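You operate a simulated robot arm through the tools that you are given. There is no shell and no other tool.

Carry out the task below with a simulated robot arm. There is one attempt and no reset: what you move stays moved.

TASK
Wipe the syrup stain off the grey tray in lane four.
Fine: pull the shelf out, wipe with the green block till none is left, put the block back, push the shelf home. What is to be rubbed or washed off counts as gone when no trace of it is left.

Only the result counts: the job must be done as asked and must still hold three seconds after the hand-in. Knocking over, shifting, dropping, spilling or breaking anything else fails it.

THE ROBOT
A 6-joint arm with a two-finger gripper, fixed in place. Base frame: the origin is on the floor under the middle of its stand, x ahead of it, y to its left, z up. Lengths are in m, angles in rad, forces in N, time in s.
With the tool pointing down near the work surface it reaches from about 0.22 to 0.7 m from the base axis. Its first joint turns from -2.897 to 2.897 rad. Payload 3.18 kg.
Tool frame: the origin (TCP) lies between the finger pads and is the grasp point; the fingertips stand 0.03 m ahead of it; z points along the fingers, y is the line along which they close. The gripper opens to 0.144 m; its body begins 0.103 m behind the TCP.
Orientation is told as [roll, pitch, yaw] about the base's x, y, z axes, in that order, counted from this pose: with the fingers straight down and closing along the base's y, the tool's x points along the base's -x, its y along +y and its z along -z.

THE INTERFACE
- The arm moves only by the tool nudge_tool. Its argument "increments" is a list of rows, each a list of 7 numbers: the shift along the base's x, y, z in m, then the turn, a rotation vector about the base's x, y, z in rad, then the finger opening in m, from 0 to 0.144. In form: [[x, y, z, ax, ay, az, jaw], ...]. A call has 1 to 20 rows; each row shifts and turns the commanded pose from where the row before left it. A row lasts 0.2 s, in which the tool goes at most 0.05 m and 0.15 rad; a call with a longer step from one row to the next is refused whole, and so is a gripper value outside its range. A pose out of reach is approached as far as the arm can. The call stops where the force on the tool passes 40 N (or 10 N more than at its start, if that is more) or the arm is blocked; 0.2 s more then pass. Each finger travels about 0.1867 m/s and halts on what it meets, pressing with about 23 N; the grip force reading is that of the motor and also rises with nothing between the fingers. The clock runs only during rows and for 0.2 s after the last one: add rows that do not move to give the fingers time. The reply holds the time, the measured pose of the TCP, the force on the tool along the base axes, the opening and the grip force, in the units named above and with some noise, with the torque about the TCP (base axes, N m) and any sound that the robot's microphone picked up.
- Cameras (640 x 400 px; columns grow to the right, rows downward): "scene" is fixed at [0.2175, 0.4991, 1.1909]; the picture's right is [-0.85, -0.53, 0.00], its down [-0.35, 0.55, -0.76] and it looks along [0.40, -0.64, -0.65] (base axes); focal length 344 px, centre (320, 200). "wrist" rides on the gripper at [0.076, 0.016, -0.143] in the tool frame; the picture's right is [-0.21, 0.98, 0.00], its down [-0.84, -0.18, -0.51] and it looks along [-0.50, -0.11, 0.86] (tool axes); focal length 218 px, centre (320, 200). There is no depth. A picture from a camera that has moved, and an enlarged one, comes with that camera's place and axes in the base frame and with its lens.
- grab_frame(camera): a new picture of that camera. No time passes.
- inspect(camera, box): a new picture of the part [left, top, right, bottom] of that camera's present view, enlarged. No time passes.
- close_job(): hands the job in; it is judged then, once.

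Nothing tells you positions but the pictures and the camera data. Unless the task says otherwise, let go and move clear before handing in.

The tools are called as a command line: name --pt "numbers of a row" for each row, then --argument value for the rest, lists and objects as JSON in quotes. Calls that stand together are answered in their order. nudge_tool: Moves the arm, as the interface text tells. Its arguments: {"type":"object","properties":{"increments":{"type":"array","items":{"type":"array","items":{"type":"number"}}}},"required":["increments"]} The other tools are called the same way: grab_frame (camera) takes a picture; inspect (camera, box) takes an enlarged picture of a part of a camera's view; close_job () hands the job in.

At the start:

```text
time: 0.0
ee_pos: [0.4222, 0.12, 0.9125]
tool_rot: [0.002, 0.001, 0.002]
wrist_force: [-0.1, 0.6, 1.2]
ft_torque: [-0.01, -0.02, 0.03]
finger_gap: 0.1442
gripper_force: 0.0
```

scene: 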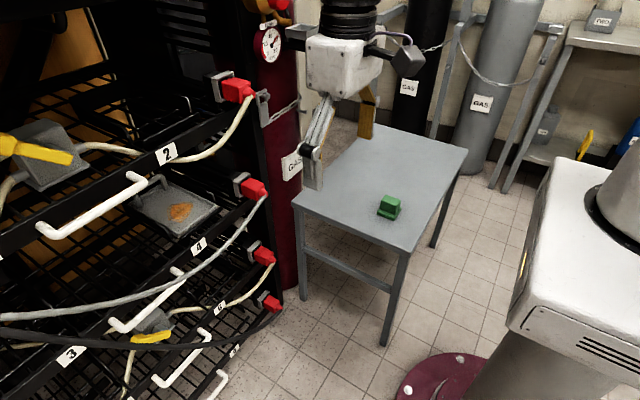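
wrist: 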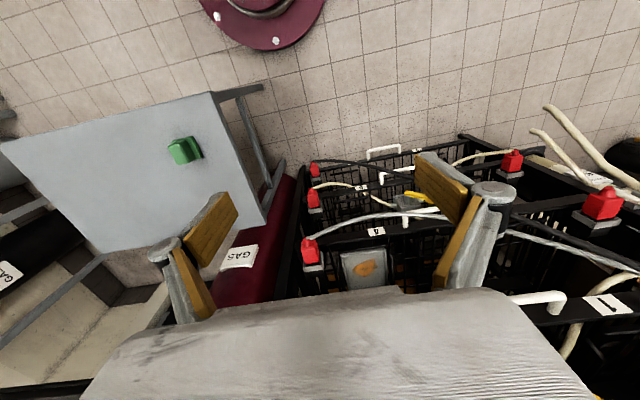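

I see a rack of wire shelves (numbered lanes) on the left of the scene picture, a grey tray with an orange-brown stain on the lane 4 shelf, and a green block on a small grey table. First I'll look closer at the rack, the handle of lane 4, and the block.

inspect --camera "scene" --box '[0, 130, 300, 400]'

inspect --camera "scene" --box '[100, 150, 260, 250]'

inspect --camera "scene" --box '[280, 120, 480, 260]'

inspect --camera "wrist" --box '[280, 130, 540, 300]'

```text
1.48 times, centred on (150, 265) of scene
camera zoom: at [0.2175, 0.4991, 1.1909], right [-0.85, -0.53, 0.0], down [-0.35, 0.55, -0.76], along [0.4, -0.64, -0.65], focal length 509 px, centre (572, 104)
```

zoom: 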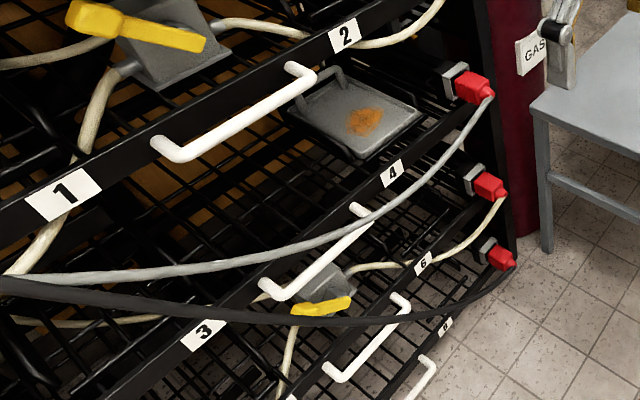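

```text
4.00 times, centred on (180, 200) of scene
camera zoom: at [0.2175, 0.4991, 1.1909], right [-0.85, -0.53, 0.0], down [-0.35, 0.55, -0.76], along [0.4, -0.64, -0.65], focal length 1374 px, centre (880, 200)
```

zoom: 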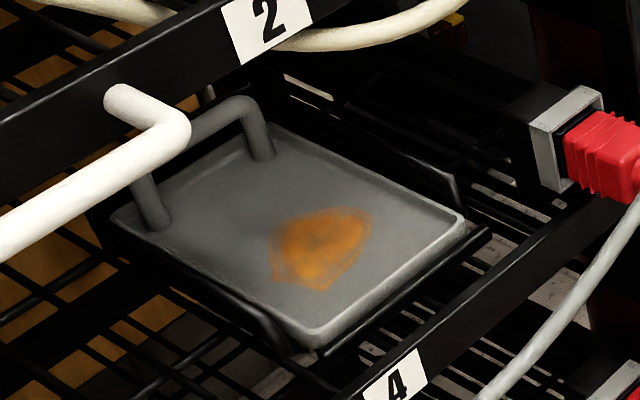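

```text
2.86 times, centred on (380, 190) of scene
camera zoom: at [0.2175, 0.4991, 1.1909], right [-0.85, -0.53, 0.0], down [-0.35, 0.55, -0.76], along [0.4, -0.64, -0.65], focal length 982 px, centre (149, 229)
```

zoom: 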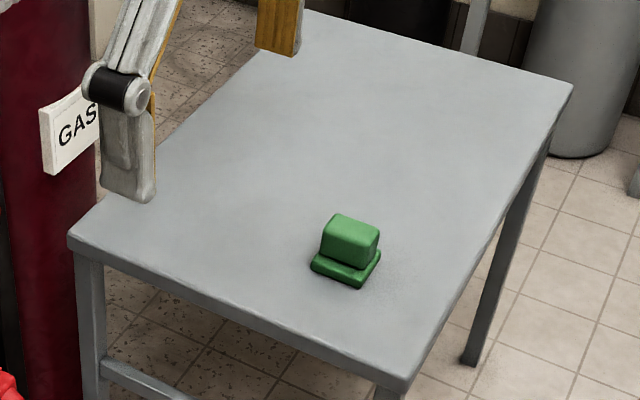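

```text
2.35 times, centred on (410, 215) of wrist
camera zoom: at [0.3466, 0.1352, 1.0562], right [0.21, 0.98, 0.0], down [0.84, -0.18, 0.51], along [0.5, -0.11, -0.86], focal length 514 px, centre (108, 165)
```

zoom: 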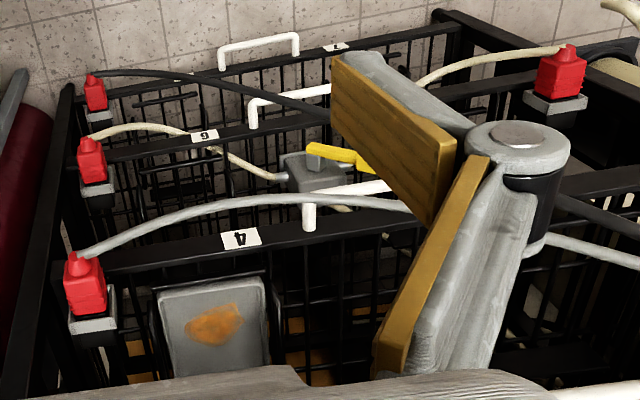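

The rack stands in front of the robot at about x≈0.73, with the stain at roughly (0.83, 0.16, 0.63) and the block near (0.44, -0.23, 0.54) on the table. I'll zoom in on the lane 3/4 handle, the hose and the block before moving.

inspect --camera "scene" --box '[90, 240, 250, 340]'

inspect --camera "scene" --box '[210, 60, 310, 220]'

inspect --camera "scene" --box '[360, 185, 424, 225]'

inspect --camera "wrist" --box '[150, 120, 230, 170]'

```text
4.00 times, centred on (170, 290) of scene
camera zoom: at [0.2175, 0.4991, 1.1909], right [-0.85, -0.53, 0.0], down [-0.35, 0.55, -0.76], along [0.4, -0.64, -0.65], focal length 1374 px, centre (920, -160)
```

zoom: 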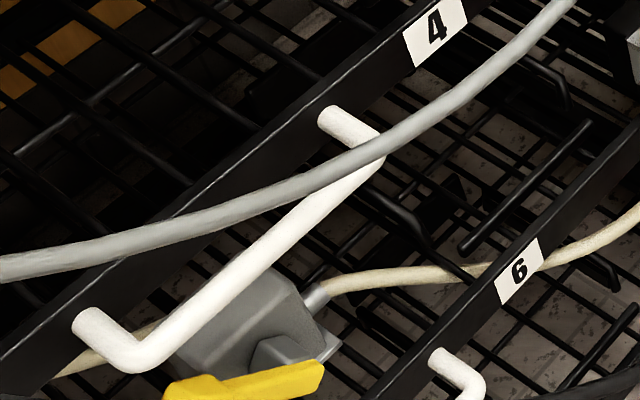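

```text
2.50 times, centred on (260, 140) of scene
camera zoom: at [0.2175, 0.4991, 1.1909], right [-0.85, -0.53, 0.0], down [-0.35, 0.55, -0.76], along [0.4, -0.64, -0.65], focal length 859 px, centre (470, 350)
```

zoom: 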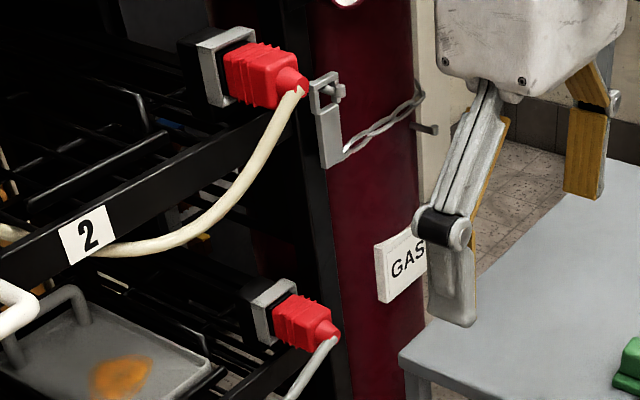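

```text
10.00 times, centred on (392, 205) of scene
camera zoom: at [0.2175, 0.4991, 1.1909], right [-0.85, -0.53, 0.0], down [-0.35, 0.55, -0.76], along [0.4, -0.64, -0.65], focal length 3436 px, centre (-400, 150)
```

zoom: 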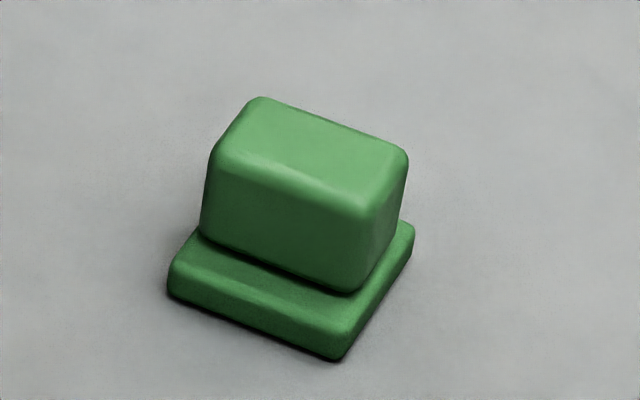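

```text
8.00 times, centred on (190, 145) of wrist
camera zoom: at [0.3466, 0.1352, 1.0562], right [0.21, 0.98, 0.0], down [0.84, -0.18, 0.51], along [0.5, -0.11, -0.86], focal length 1746 px, centre (1360, 640)
```

zoom: 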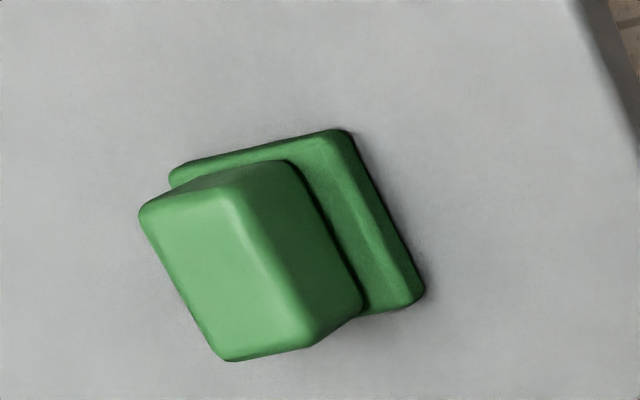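

The handle of lane 3/4 is a white bar near y≈0.35, and a grey hose runs across it. I'll move the gripper back and to the left to get a second view of the handle and hose.

nudge_tool --pt "-0.015 0.04 0 0 0 0 0.144" --pt "-0.015 0.04 0 0 0 0 0.144" --pt "-0.015 0.04 0 0 0 0 0.144" --pt "-0.015 0.04 0 0 0 0 0.144" --pt "-0.01 0.04 0 0 0 0 0.144" --pt "0 0 0 0 0 0 0.144"

grab_frame --camera "wrist"

grab_frame --camera "scene"

```text
time: 1.4
ee_pos: [0.3516, 0.3205, 0.9122]
tool_rot: [-0.001, 0.0, -0.001]
wrist_force: [0.0, -1.4, -0.1]
ft_torque: [-0.02, 0.0, 0.0]
finger_gap: 0.1439
gripper_force: 0.0
```

```text
taken
camera wrist: at [0.2767, 0.337, 1.0554], right [0.21, 0.98, 0.0], down [0.84, -0.18, 0.51], along [0.5, -0.11, -0.86], focal length 218 px, centre (320, 200)
```

wrist: 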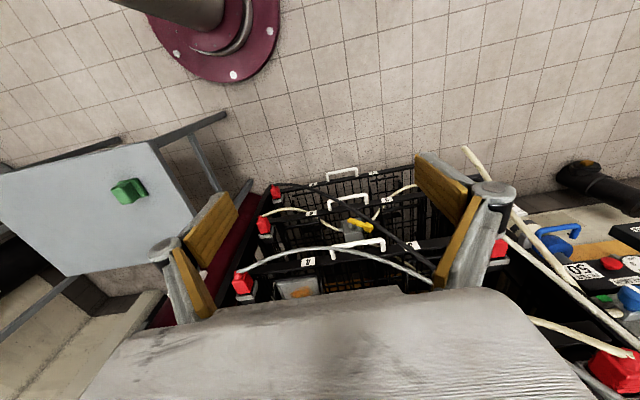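

```text
taken
```

scene: 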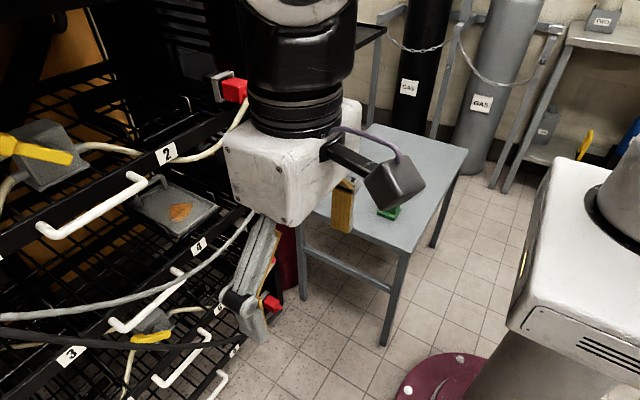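

The new view shows the handle between the fingers and the hose drooping close to it. I'll zoom in for measurements.

inspect --camera "wrist" --box '[220, 210, 460, 310]'

inspect --camera "wrist" --box '[300, 225, 400, 290]'

```text
2.67 times, centred on (340, 260) of wrist
camera zoom: at [0.2767, 0.337, 1.0554], right [0.21, 0.98, 0.0], down [0.84, -0.18, 0.51], along [0.5, -0.11, -0.86], focal length 582 px, centre (267, 40)
```

zoom: 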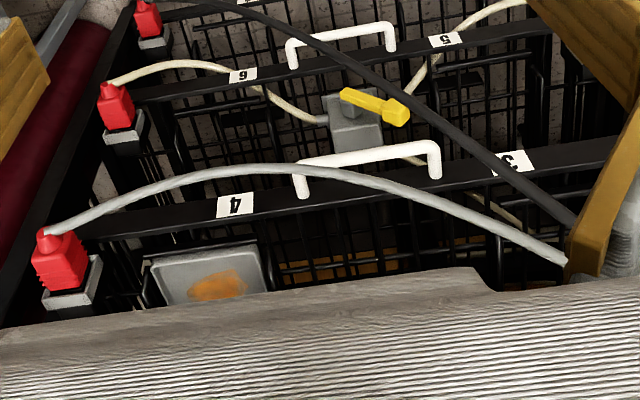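

```text
6.15 times, centred on (350, 258) of wrist
camera zoom: at [0.2767, 0.337, 1.0554], right [0.21, 0.98, 0.0], down [0.84, -0.18, 0.51], along [0.5, -0.11, -0.86], focal length 1343 px, centre (135, -154)
```

zoom: 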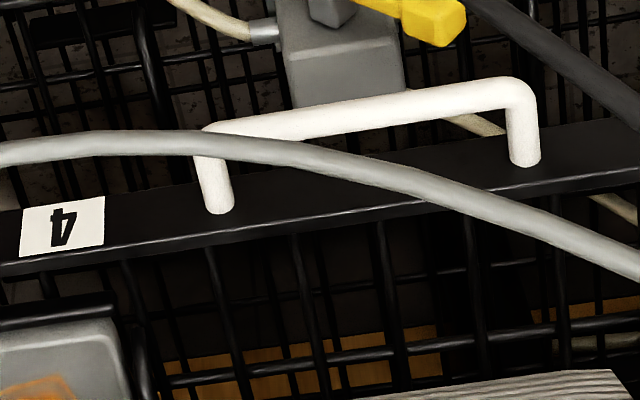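

The handle bar of shelf 3/4 runs from about (0.677, 0.284, 0.62) to (0.683, 0.416, 0.62), standing about 5 cm off the front rail. To place the hose in depth I need a vertical baseline, so I'll lower the gripper a bit, staying well away from the rack.

nudge_tool --pt "-0.01 0 -0.04 0 0 0 0.144" --pt "-0.01 0 -0.04 0 0 0 0.144" --pt "-0.01 0 -0.04 0 0 0 0.144" --pt "0 0 -0.04 0 0 0 0.144" --pt "0 0 0 0 0 0 0.144"

grab_frame --camera "wrist"

inspect --camera "wrist" --box '[220, 210, 460, 310]'

grab_frame --camera "scene"

```text
time: 2.6
ee_pos: [0.3219, 0.3188, 0.7522]
tool_rot: [0.0, 0.001, 0.001]
wrist_force: [-0.6, -0.6, 0.4]
ft_torque: [-0.01, 0.0, 0.0]
finger_gap: 0.1442
gripper_force: 0.0
```

```text
taken
camera wrist: at [0.2469, 0.3356, 0.8954], right [0.21, 0.98, 0.0], down [0.84, -0.18, 0.51], along [0.5, -0.11, -0.86], focal length 218 px, centre (320, 200)
```

wrist: 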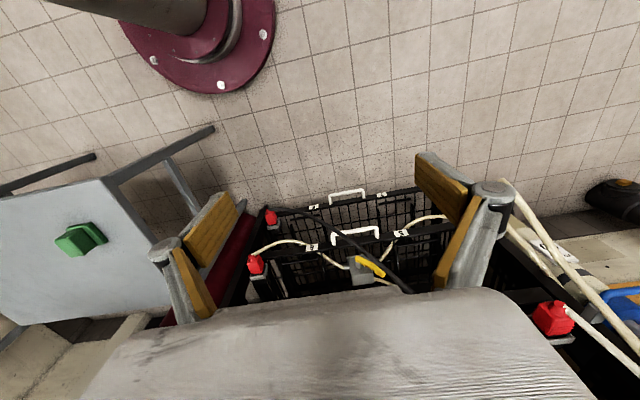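

```text
2.67 times, centred on (340, 260) of wrist
camera zoom: at [0.2469, 0.3356, 0.8954], right [0.21, 0.98, 0.0], down [0.84, -0.18, 0.51], along [0.5, -0.11, -0.86], focal length 582 px, centre (267, 40)
```

zoom: 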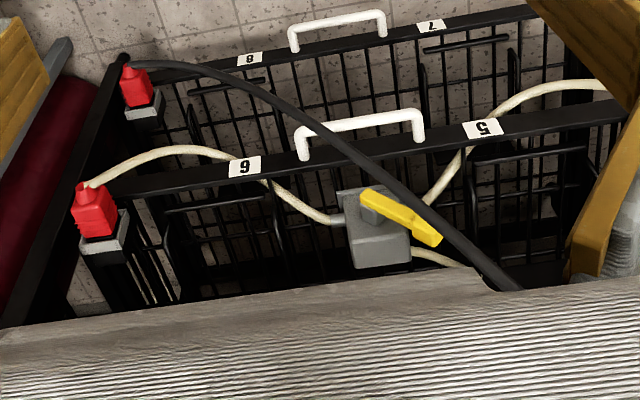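

```text
taken
```

scene: 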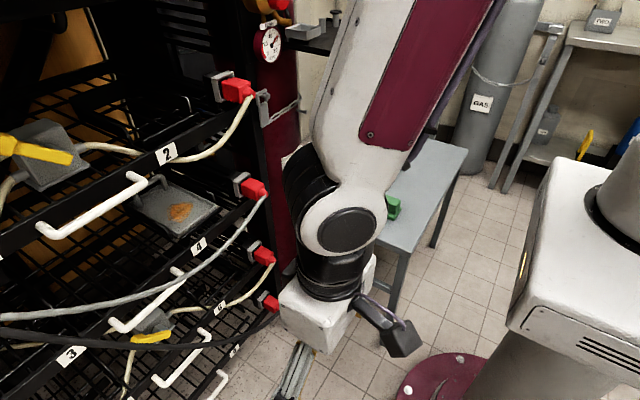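

This view only shows the lower shelves. I'll tilt the tool 45° forward so the wrist camera looks nearly horizontally at the rack front.

nudge_tool --pt "0 0 0 0 -0.131 0 0.144" --pt "0 0 0 0 -0.131 0 0.144" --pt "0 0 0 0 -0.131 0 0.144" --pt "0 0 0 0 -0.131 0 0.144" --pt "0 0 0 0 -0.131 0 0.144" --pt "0 0 0 0 -0.13 0 0.144" --pt "0 0 0 0 0 0 0.144"

grab_frame --camera "wrist"

inspect --camera "wrist" --box '[200, 120, 456, 280]'

grab_frame --camera "scene"

```text
time: 4.2
ee_pos: [0.3304, 0.3397, 0.7713]
tool_rot: [-0.025, -0.731, 0.007]
wrist_force: [-0.5, -0.3, -0.2]
ft_torque: [0.06, -0.03, 0.03]
finger_gap: 0.144
gripper_force: 0.1
out of reach, approached as far as the arm can: row 2, 5, 6
```

```text
taken
camera wrist: at [0.179, 0.3593, 0.8264], right [0.17, 0.98, 0.12], down [0.29, -0.16, 0.94], along [0.94, -0.12, -0.31], focal length 218 px, centre (320, 200)
```

wrist: 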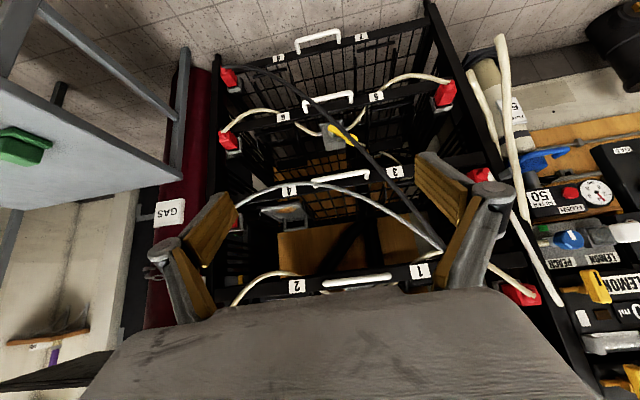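

```text
2.50 times, centred on (328, 200) of wrist
camera zoom: at [0.179, 0.3593, 0.8264], right [0.17, 0.98, 0.12], down [0.29, -0.16, 0.94], along [0.94, -0.12, -0.31], focal length 546 px, centre (300, 200)
```

zoom: 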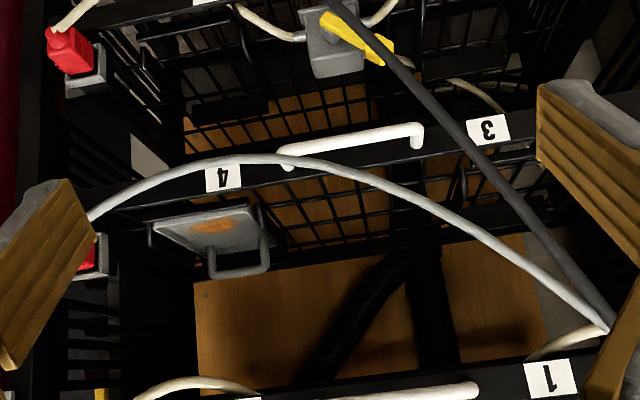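

```text
taken
```

scene: 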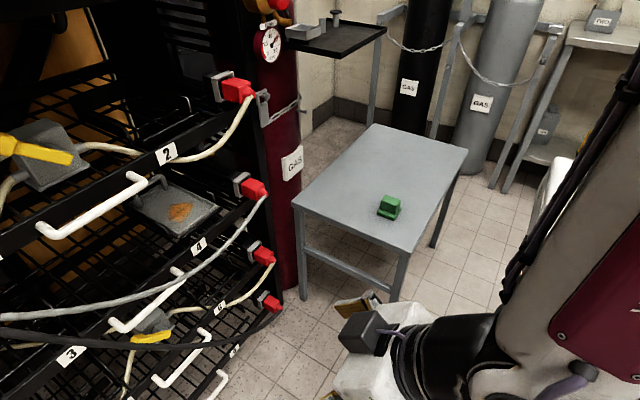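

The hose runs close to the rack front, touching the right end of the handle and rising to the left post, so the clearer spot to grip is y≈0.38. The tilt at this close distance was slightly out of reach, so I'll move forward where the arm can take the pose.

nudge_tool --pt "0.036 0.01 -0.002 0 0 0 0.144" --pt "0.036 0.01 -0.002 0 0 0 0.144" --pt "0.036 0.01 -0.002 0 0 0 0.144" --pt "0.036 0.01 -0.002 0 0 0 0.144" --pt "0.036 0.01 -0.002 0 0 0 0.144" --pt "0 0 0 0 0 0 0.144"

grab_frame --camera "wrist"

grab_frame --camera "scene"

```text
time: 5.6
ee_pos: [0.5104, 0.3905, 0.7607]
tool_rot: [-0.013, -0.732, 0.0]
wrist_force: [-0.2, 0.9, 0.3]
ft_torque: [-0.01, 0.02, -0.02]
finger_gap: 0.1441
gripper_force: 0.0
```

```text
taken
camera wrist: at [0.3592, 0.4081, 0.8157], right [0.16, 0.98, 0.13], down [0.29, -0.17, 0.94], along [0.94, -0.12, -0.31], focal length 218 px, centre (320, 200)
```

wrist: 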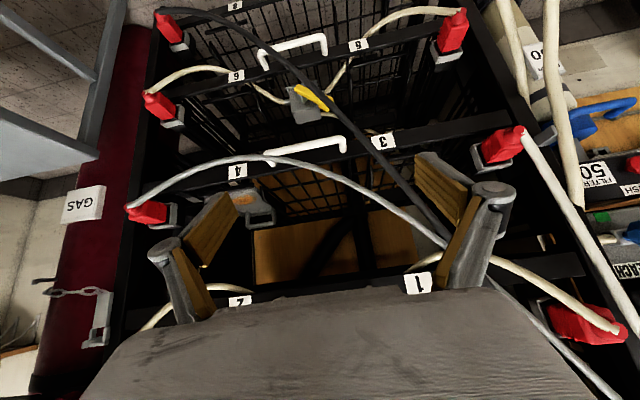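

```text
taken
```

scene: 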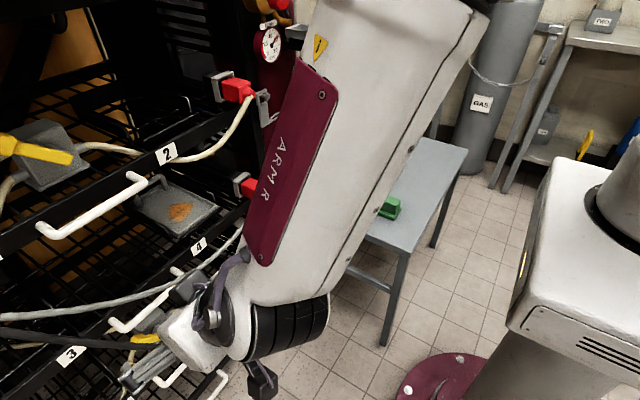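

The arm now reaches, tilted about 42° forward at (0.51, 0.39, 0.76). Next I'll roll the tool 90° about its own axis so the fingers close across the horizontal bar, and narrow the fingers.

nudge_tool --pt "0 0 0 0.0954 0 -0.1062 0.06" --pt "0 0 0 0.0954 0 -0.1062 0.06" --pt "0 0 0 0.0954 0 -0.1062 0.06" --pt "0 0 0 0.0954 0 -0.1062 0.06" --pt "0 0 0 0.0954 0 -0.1062 0.06" --pt "0 0 0 0.0954 0 -0.1062 0.06" --pt "0 0 0 0.0954 0 -0.1062 0.06" --pt "0 0 0 0.0954 0 -0.1062 0.06" --pt "0 0 0 0.0954 0 -0.1062 0.06" --pt "0 0 0 0.0954 0 -0.1062 0.06" --pt "0 0 0 0.0954 0 -0.1062 0.06" --pt "0 0 0 0 0 0 0.06"

grab_frame --camera "wrist"

grab_frame --camera "scene"

```text
time: 8.2
ee_pos: [0.6384, 0.5026, 0.8494]
tool_rot: [0.704, -0.006, -1.571]
wrist_force: [-0.3, -0.8, -0.4]
ft_torque: [-0.01, 0.03, 0.02]
finger_gap: 0.0599
gripper_force: 0.1
out of reach, approached as far as the arm can: row 4, 5, 6, 7, 8, 9, 10, 11
```

```text
taken
camera wrist: at [0.5595, 0.5791, 0.9683], right [0.75, -0.2, 0.63], down [-0.46, -0.84, 0.28], along [0.48, -0.5, -0.72], focal length 218 px, centre (320, 200)
```

wrist: 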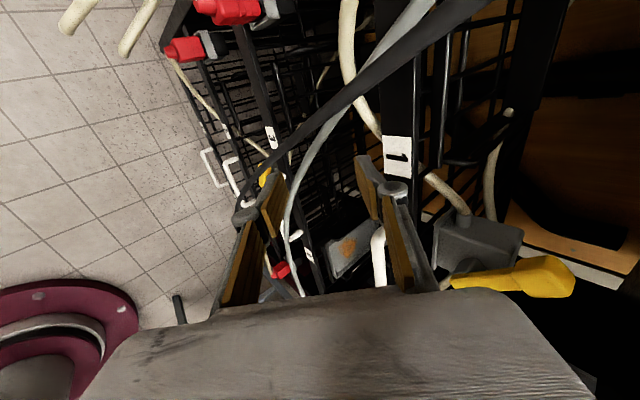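

```text
taken
```

scene: 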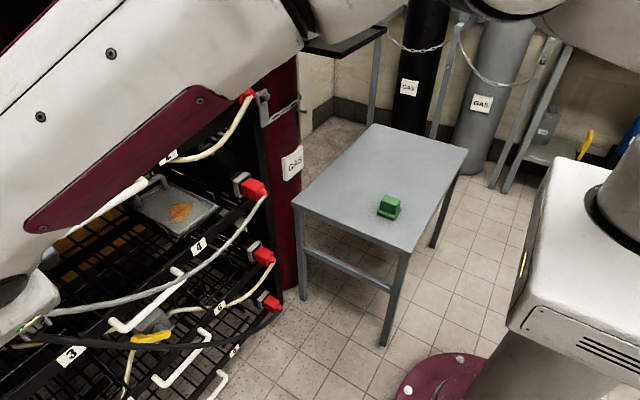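

The roll pushed the arm to its limits and the tool drifted up and left, now near the top shelf's front. I'll check clearances closely before backing off.

inspect --camera "wrist" --box '[200, 120, 480, 300]'

inspect --camera "scene" --box '[0, 150, 240, 350]'

```text
2.22 times, centred on (340, 210) of wrist
camera zoom: at [0.5595, 0.5791, 0.9683], right [0.75, -0.2, 0.63], down [-0.46, -0.84, 0.28], along [0.48, -0.5, -0.72], focal length 485 px, centre (276, 178)
```

zoom: 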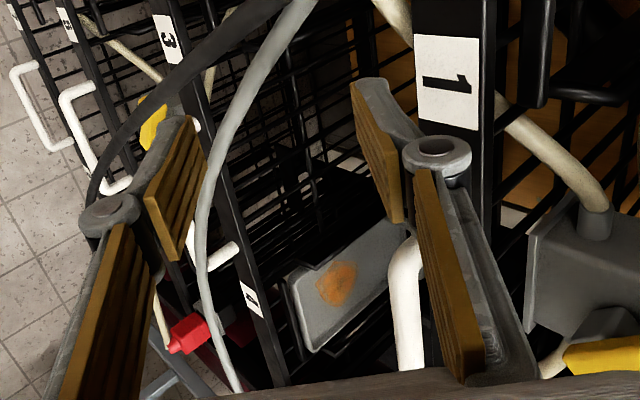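

```text
2.00 times, centred on (120, 250) of scene
camera zoom: at [0.2175, 0.4991, 1.1909], right [-0.85, -0.53, 0.0], down [-0.35, 0.55, -0.76], along [0.4, -0.64, -0.65], focal length 687 px, centre (720, 100)
```

zoom: 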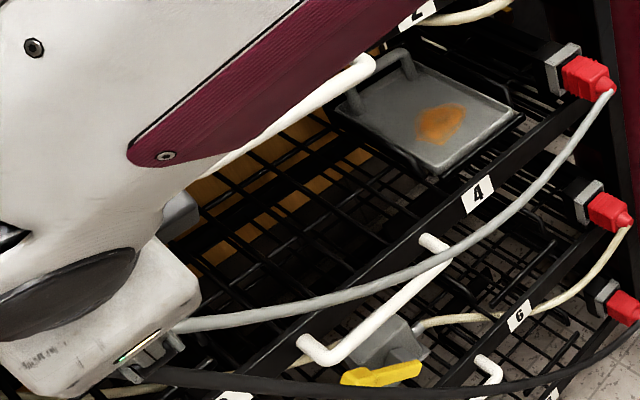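

The fingers are clear but the hoses and top handle are close, so I'll back straight out along -x in small steps and check the pose.

nudge_tool --pt "-0.02 0 0.01 0 0 0 0.06" --pt "-0.03 0 0.01 0 0 0 0.06" --pt "-0.03 0 0.01 0 0 0 0.06"

grab_frame --camera "wrist"

```text
time: 9.0
ee_pos: [0.5991, 0.5285, 0.9009]
tool_rot: [0.711, -0.006, -1.569]
wrist_force: [0.0, -0.4, -0.6]
ft_torque: [-0.01, -0.03, -0.01]
finger_gap: 0.0601
gripper_force: 0.0
out of reach, approached as far as the arm can: row 1, 2, 3
```

```text
taken
camera wrist: at [0.5192, 0.6049, 1.0203], right [0.74, -0.2, 0.64], down [-0.47, -0.84, 0.27], along [0.48, -0.5, -0.72], focal length 218 px, centre (320, 200)
```

wrist: 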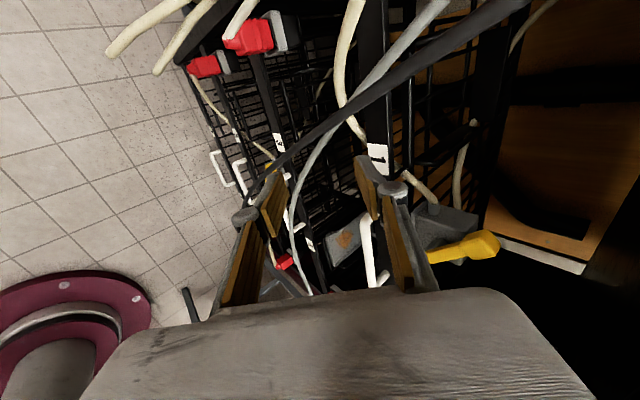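

The arm is sliding along a reach limit in this orientation, so I'll undo the roll while drawing back.

nudge_tool --pt "0 0 0 -0.0932 0 0.1082 0.06" --pt "0 0 0 -0.0932 0 0.1082 0.06" --pt "0 0 0 -0.0932 0 0.1082 0.06" --pt "0 0 0 -0.0932 0 0.1082 0.06" --pt "-0.01 -0.01 0 -0.0932 0 0.1082 0.06" --pt "-0.01 -0.01 0 -0.0932 0 0.1082 0.06" --pt "-0.01 -0.01 0 -0.0932 0 0.1082 0.06" --pt "-0.01 -0.01 0 -0.0932 0 0.1082 0.06" --pt "-0.01 -0.01 0 -0.0932 0 0.1082 0.06" --pt "-0.01 -0.01 0 -0.0932 0 0.1082 0.06" --pt "-0.01 -0.01 0 -0.0932 0 0.1082 0.06"

grab_frame --camera "wrist"

grab_frame --camera "scene"

```text
time: 11.4
ee_pos: [0.5287, 0.4588, 0.9008]
tool_rot: [0.007, -0.71, 0.005]
wrist_force: [0.5, -0.6, 0.5]
ft_torque: [0.02, 0.02, -0.03]
finger_gap: 0.0601
gripper_force: 0.1
```

```text
taken
camera wrist: at [0.379, 0.473, 0.9596], right [0.15, 0.98, 0.14], down [0.31, -0.18, 0.93], along [0.94, -0.1, -0.33], focal length 218 px, centre (320, 200)
```

wrist: 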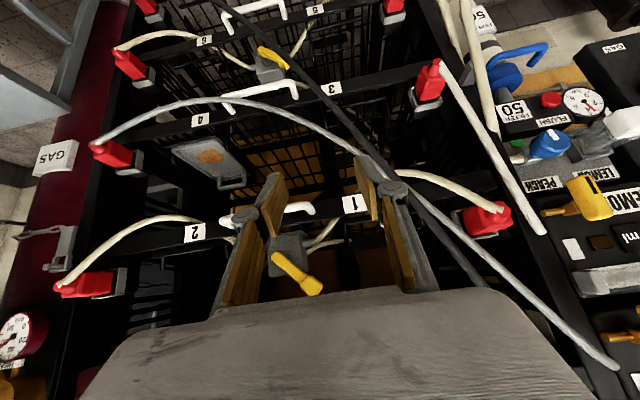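

```text
taken
```

scene: 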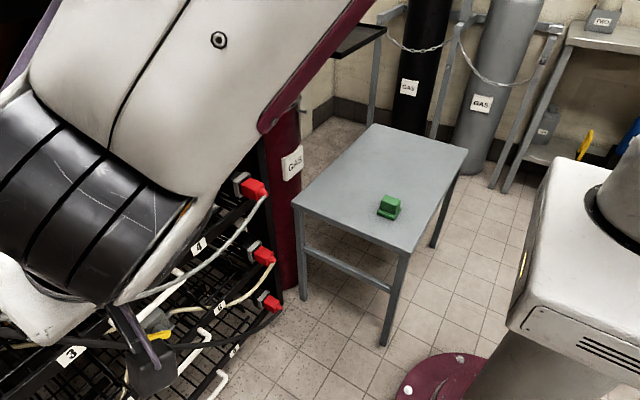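

Back to the plain tilted pose at (0.53, 0.46, 0.90) with nothing touched. I'll move to a roomier spot in front of the rack and try the roll in the opposite direction, a few steps at a time.

nudge_tool --pt "-0.01 -0.02 -0.03 0 0 0 0.06" --pt "-0.01 -0.02 -0.03 0 0 0 0.06" --pt "-0.01 -0.02 -0.03 0 0 0 0.06" --pt "0 0 0 -0.0931 0 0.1083 0.06" --pt "0 0 0 -0.0931 0 0.1083 0.06" --pt "0 0 0 -0.0931 0 0.1083 0.06" --pt "0 0 0 -0.0931 0 0.1083 0.06"

grab_frame --camera "wrist"

```text
time: 13.0
ee_pos: [0.4996, 0.3994, 0.8098]
tool_rot: [-0.426, -0.581, 0.706]
wrist_force: [-0.2, 0.1, 0.3]
ft_torque: [0.01, -0.01, -0.02]
finger_gap: 0.06
gripper_force: 0.0
```

```text
taken
camera wrist: at [0.3523, 0.3694, 0.872], right [-0.28, 0.93, -0.22], down [0.28, 0.3, 0.91], along [0.92, 0.19, -0.35], focal length 218 px, centre (320, 200)
```

wrist: 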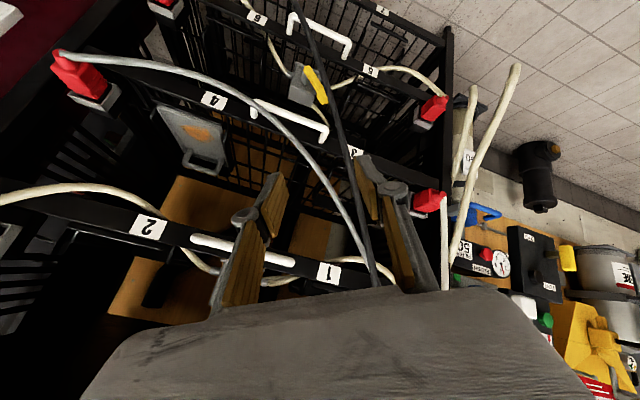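

The opposite roll goes smoothly. I'll finish it to 90°.

nudge_tool --pt "0 0 0 -0.0931 0 0.1083 0.06" --pt "0 0 0 -0.0931 0 0.1083 0.06" --pt "0 0 0 -0.0931 0 0.1083 0.06" --pt "0 0 0 -0.0931 0 0.1083 0.06" --pt "0 0 0 -0.0931 0 0.1083 0.06" --pt "0 0 0 -0.0931 0 0.1083 0.06" --pt "0 0 0 -0.0931 0 0.1083 0.06" --pt "0 0 0 0 0 0 0.06"

grab_frame --camera "wrist"

grab_frame --camera "scene"

```text
time: 14.8
ee_pos: [0.4986, 0.3985, 0.8107]
tool_rot: [-0.7, 0.0, 1.575]
wrist_force: [0.2, 0.2, -0.2]
ft_torque: [-0.02, 0.0, -0.02]
finger_gap: 0.0603
gripper_force: 0.2
```

```text
taken
camera wrist: at [0.3959, 0.3217, 0.9099], right [-0.75, 0.21, -0.63], down [-0.19, 0.84, 0.5], along [0.63, 0.5, -0.59], focal length 218 px, centre (320, 200)
```

wrist: 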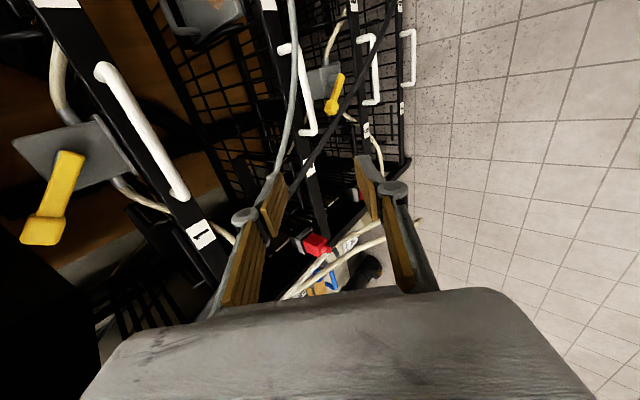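

```text
taken
```

scene: 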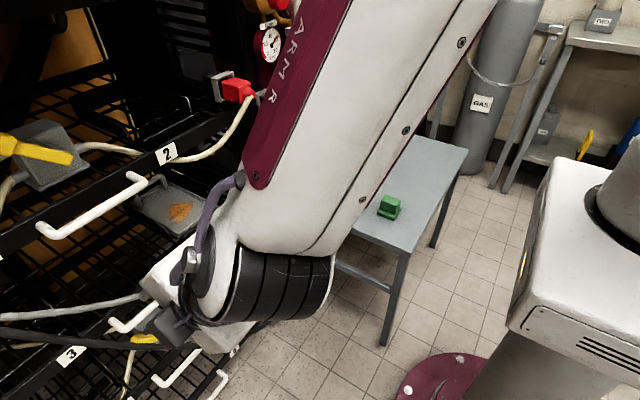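

Now the fingers will close across the bar. I'll zoom in on the handle and hose from this viewpoint to refine their positions.

inspect --camera "wrist" --box '[240, 10, 400, 150]'

inspect --camera "wrist" --box '[200, 140, 440, 300]'

```text
2.86 times, centred on (320, 80) of wrist
camera zoom: at [0.3959, 0.3217, 0.9099], right [-0.75, 0.21, -0.63], down [-0.19, 0.84, 0.5], along [0.63, 0.5, -0.59], focal length 624 px, centre (320, 543)
```

zoom: 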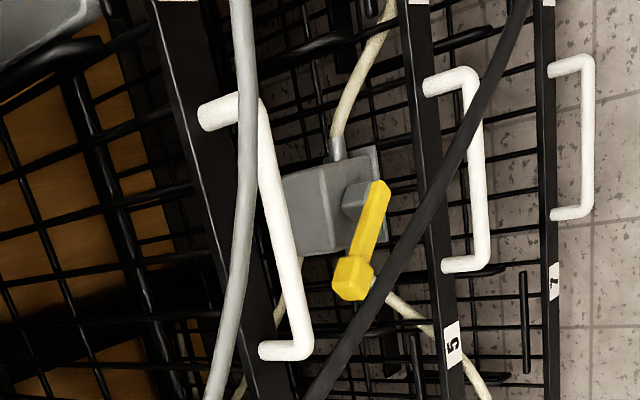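

```text
2.50 times, centred on (320, 220) of wrist
camera zoom: at [0.3959, 0.3217, 0.9099], right [-0.75, 0.21, -0.63], down [-0.19, 0.84, 0.5], along [0.63, 0.5, -0.59], focal length 546 px, centre (320, 150)
```

zoom: 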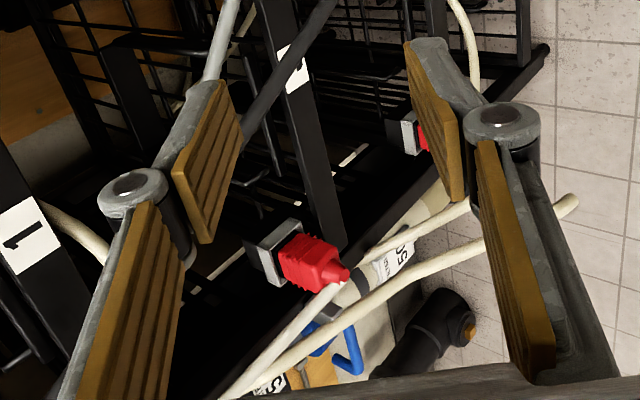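

Measurements agree: bar at x≈0.680, z≈0.618, diameter about 16 mm; the hose at y≈0.385 is about 4–5 cm above/behind it. I'll tilt to about 63° and move to a pre-grasp point 10 cm short of the bar at y≈0.385.

nudge_tool --pt "0.023 -0.0034 -0.037 0 -0.133 0 0.05" --pt "0.023 -0.0034 -0.037 0 -0.133 0 0.05" --pt "0.023 -0.0034 -0.037 0 -0.133 0 0.05" --pt "0.023 -0.0034 -0.036 0 0 0 0.05" --pt "0 0 0 0 0 0 0.05"

grab_frame --camera "wrist"

grab_frame --camera "scene"

```text
time: 16.0
ee_pos: [0.5911, 0.3868, 0.6645]
tool_rot: [-1.099, 0.001, 1.571]
wrist_force: [0.4, -0.2, 0.4]
ft_torque: [-0.02, 0.0, 0.0]
finger_gap: 0.0501
gripper_force: 0.1
```

```text
taken
camera wrist: at [0.4583, 0.3086, 0.7141], right [-0.44, 0.21, -0.87], down [-0.37, 0.84, 0.39], along [0.81, 0.5, -0.3], focal length 218 px, centre (320, 200)
```

wrist: 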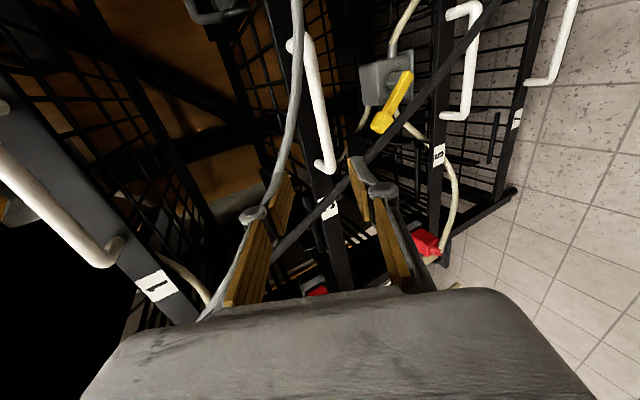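

```text
taken
```

scene: 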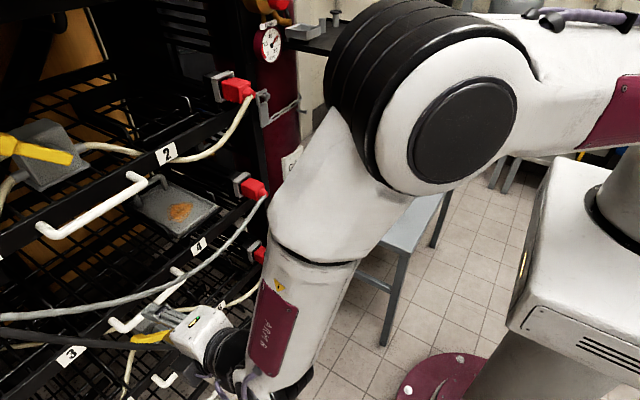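

The tool is in place with the bar straight ahead on its axis. I'll advance halfway, narrow the fingers to 36 mm, and check.

nudge_tool --pt "0.0216 0 -0.011 0 0 0 0.036" --pt "0.0216 0 -0.011 0 0 0 0.036" --pt "0 0 0 0 0 0 0.036"

inspect --camera "wrist" --box '[200, 40, 440, 300]'

inspect --camera "scene" --box '[60, 240, 260, 365]'

```text
time: 16.8
ee_pos: [0.6344, 0.3843, 0.6412]
tool_rot: [-1.099, -0.002, 1.571]
wrist_force: [-0.5, 0.4, -0.6]
ft_torque: [0.02, 0.02, 0.04]
finger_gap: 0.0357
gripper_force: 0.1
```

```text
1.54 times, centred on (320, 170) of wrist
camera zoom: at [0.5014, 0.3075, 0.6925], right [-0.45, 0.21, -0.87], down [-0.37, 0.84, 0.39], along [0.81, 0.5, -0.3], focal length 336 px, centre (320, 246)
```

zoom: 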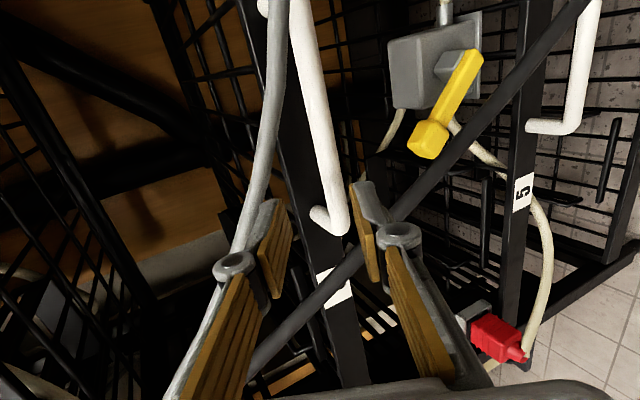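

```text
3.20 times, centred on (160, 302) of scene
camera zoom: at [0.2175, 0.4991, 1.1909], right [-0.85, -0.53, 0.0], down [-0.35, 0.55, -0.76], along [0.4, -0.64, -0.65], focal length 1100 px, centre (832, -128)
```

zoom: 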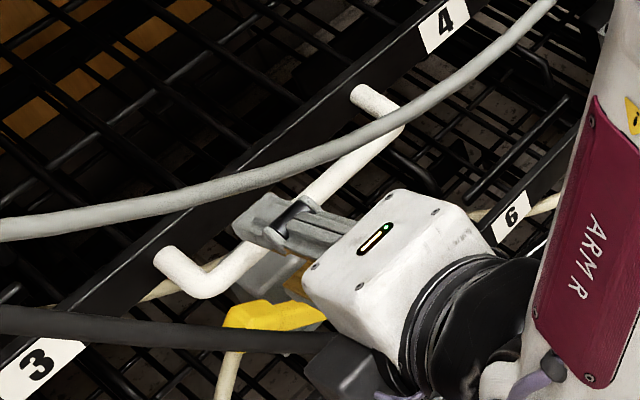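

The bar is entering between the fingertips and the hose stays clear. I'll advance the remaining ~5 cm.

nudge_tool --pt "0.015 0 -0.0076 0 0 0 0.036" --pt "0.015 0 -0.0076 0 0 0 0.036" --pt "0.014 0 -0.0072 0 0 0 0.036" --pt "0 0 0 0 0 0 0.036"

inspect --camera "wrist" --box '[200, 40, 440, 300]'

inspect --camera "scene" --box '[60, 240, 260, 365]'

```text
time: 17.8
ee_pos: [0.6786, 0.3849, 0.6193]
tool_rot: [-1.098, 0.0, 1.571]
wrist_force: [-0.2, -0.5, -0.1]
ft_torque: [-0.01, -0.01, 0.0]
finger_gap: 0.036
gripper_force: 0.0
```

```text
1.54 times, centred on (320, 170) of wrist
camera zoom: at [0.5452, 0.3076, 0.6699], right [-0.45, 0.21, -0.87], down [-0.37, 0.84, 0.39], along [0.81, 0.5, -0.3], focal length 336 px, centre (320, 246)
```

zoom: 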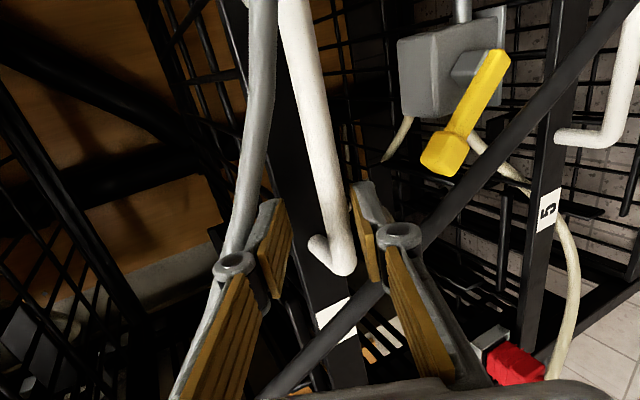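

```text
3.20 times, centred on (160, 302) of scene
camera zoom: at [0.2175, 0.4991, 1.1909], right [-0.85, -0.53, 0.0], down [-0.35, 0.55, -0.76], along [0.4, -0.64, -0.65], focal length 1100 px, centre (832, -128)
```

zoom: 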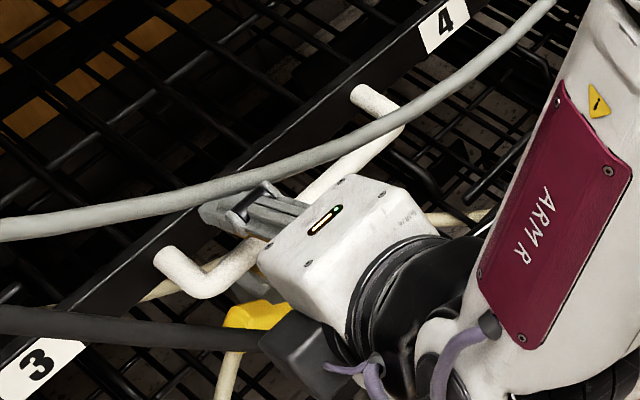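

The bar sits between the fingers, about 7 mm toward the lower finger. I'll lower slightly to centre it and close the grip.

nudge_tool --pt "-0.003 0 -0.006 0 0 0 0.036" --pt "0 0 0 0 0 0 0.02" --pt "0 0 0 0 0 0 0.0" --pt "0 0 0 0 0 0 0.0" --pt "0 0 0 0 0 0 0.0"

inspect --camera "wrist" --box '[200, 40, 440, 300]'

inspect --camera "scene" --box '[60, 240, 260, 365]'

```text
time: 19.0
ee_pos: [0.6752, 0.3851, 0.6114]
tool_rot: [-1.094, 0.0, 1.573]
wrist_force: [-1.2, 2.8, -15.0]
ft_torque: [0.23, 0.28, 0.24]
finger_gap: 0.0133
gripper_force: 43.0
```

```text
1.54 times, centred on (320, 170) of wrist
camera zoom: at [0.5416, 0.3074, 0.6629], right [-0.45, 0.21, -0.87], down [-0.37, 0.84, 0.39], along [0.81, 0.5, -0.3], focal length 336 px, centre (320, 246)
```

zoom: 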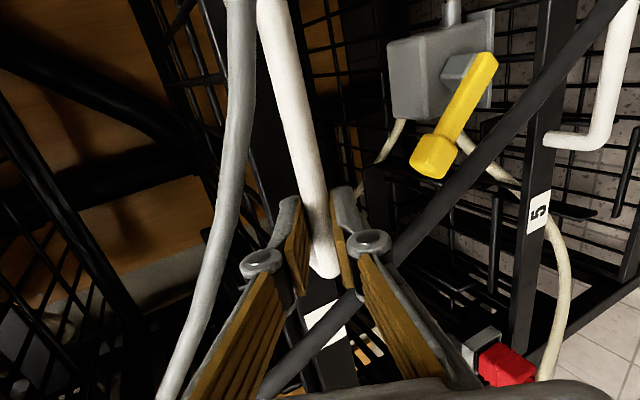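

```text
3.20 times, centred on (160, 302) of scene
camera zoom: at [0.2175, 0.4991, 1.1909], right [-0.85, -0.53, 0.0], down [-0.35, 0.55, -0.76], along [0.4, -0.64, -0.65], focal length 1100 px, centre (832, -128)
```

zoom: 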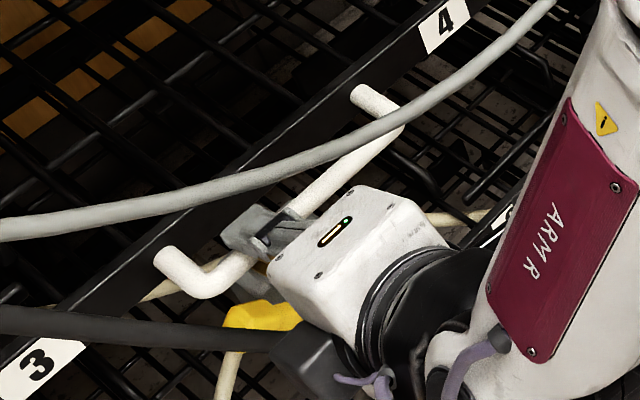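

The bar is held (13 mm gap, 43 N motor reading). I'll relieve the small vertical load and pull gently along -x, watching the forces.

nudge_tool --pt "0 0 -0.002 0 0 0 0.0" --pt "-0.01 0 0 0 0 0 0.0" --pt "-0.01 0 0 0 0 0 0.0" --pt "-0.01 0 0 0 0 0 0.0"

grab_frame --camera "scene"

grab_frame --camera "wrist"

```text
time: 20.0
ee_pos: [0.6454, 0.3843, 0.612]
tool_rot: [-1.098, -0.001, 1.572]
wrist_force: [4.7, -2.8, -8.9]
ft_torque: [-0.17, 0.16, -0.27]
finger_gap: 0.0131
gripper_force: 42.9
```

```text
taken
```

scene: 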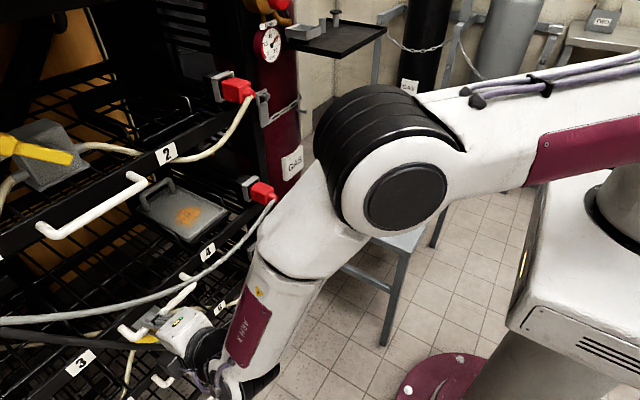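

```text
taken
camera wrist: at [0.5124, 0.3077, 0.6622], right [-0.44, 0.21, -0.87], down [-0.37, 0.84, 0.39], along [0.82, 0.5, -0.3], focal length 218 px, centre (320, 200)
```

wrist: 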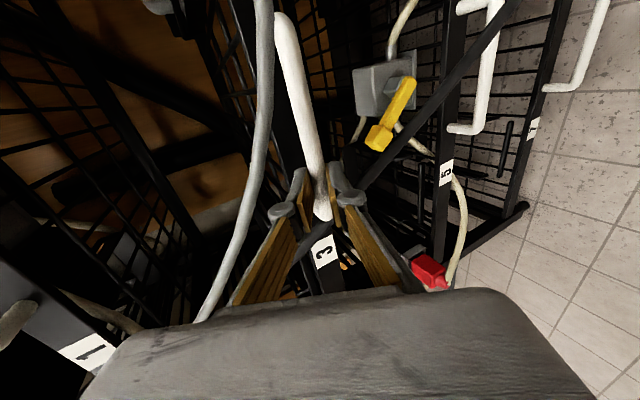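

The shelf slides with a light 5 N pull, and its plug and hose travel along with it. I'll continue pulling gently.

nudge_tool --pt "-0.015 0 -0.001 0 0 0 0.0" --pt "-0.015 0 0 0 0 0 0.0" --pt "-0.015 0 0 0 0 0 0.0" --pt "-0.015 0 0 0 0 0 0.0" --pt "-0.015 0 0 0 0 0 0.0" --pt "-0.015 0 0 0 0 0 0.0"

grab_frame --camera "scene"

grab_frame --camera "wrist"

```text
time: 21.4
ee_pos: [0.5705, 0.395, 0.6122]
tool_rot: [-1.089, -0.001, 1.566]
wrist_force: [2.9, -30.2, 15.2]
ft_torque: [-0.32, -0.29, -0.48]
finger_gap: 0.0136
gripper_force: 43.3
out of reach, approached as far as the arm can: row 5, 6
```

```text
taken
```

scene: 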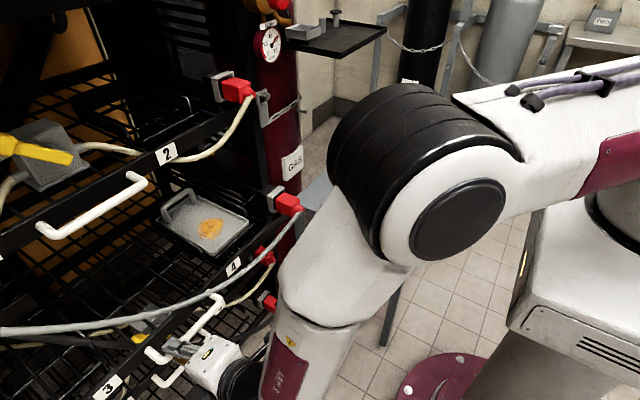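

```text
taken
camera wrist: at [0.437, 0.3182, 0.6632], right [-0.45, 0.21, -0.87], down [-0.36, 0.84, 0.39], along [0.81, 0.49, -0.31], focal length 218 px, centre (320, 200)
```

wrist: 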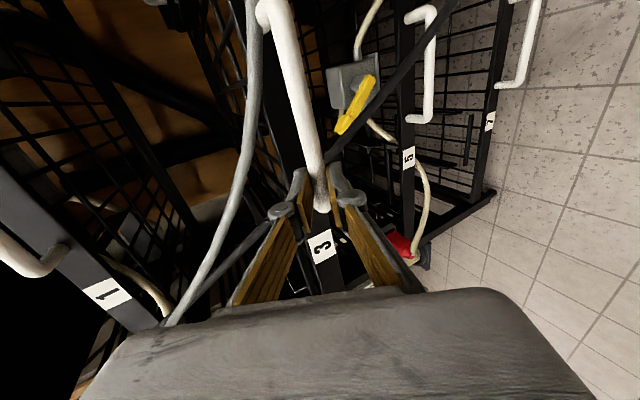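

The shelf is out about 10 cm but the arm hit an inner reach limit and is pushing sideways. I'll swing the tool more upright about the bar while continuing the pull, bringing y back to relieve the side load.

nudge_tool --pt "0 -0.004 0 0 0.1 0 0.0" --pt "0 -0.004 0 0 0.1 0 0.0"

grab_frame --camera "wrist"

```text
time: 22.0
ee_pos: [0.5705, 0.3951, 0.6147]
tool_rot: [-0.902, -0.007, 1.583]
wrist_force: [2.4, 16.9, 10.1]
ft_torque: [0.46, -0.28, 0.21]
finger_gap: 0.0131
gripper_force: 42.9
```

```text
taken
camera wrist: at [0.4496, 0.3162, 0.6895], right [-0.61, 0.2, -0.77], down [-0.3, 0.84, 0.46], along [0.74, 0.51, -0.45], focal length 218 px, centre (320, 200)
```

wrist: 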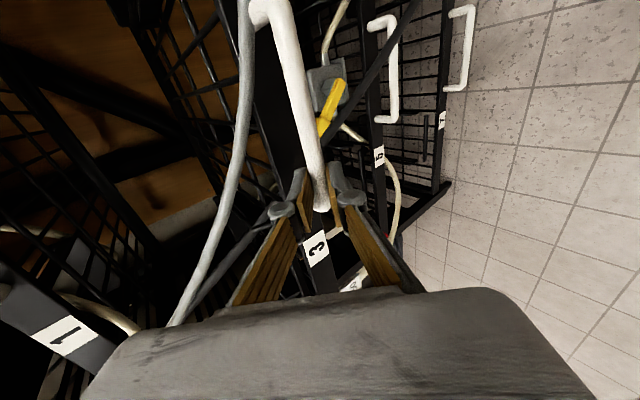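

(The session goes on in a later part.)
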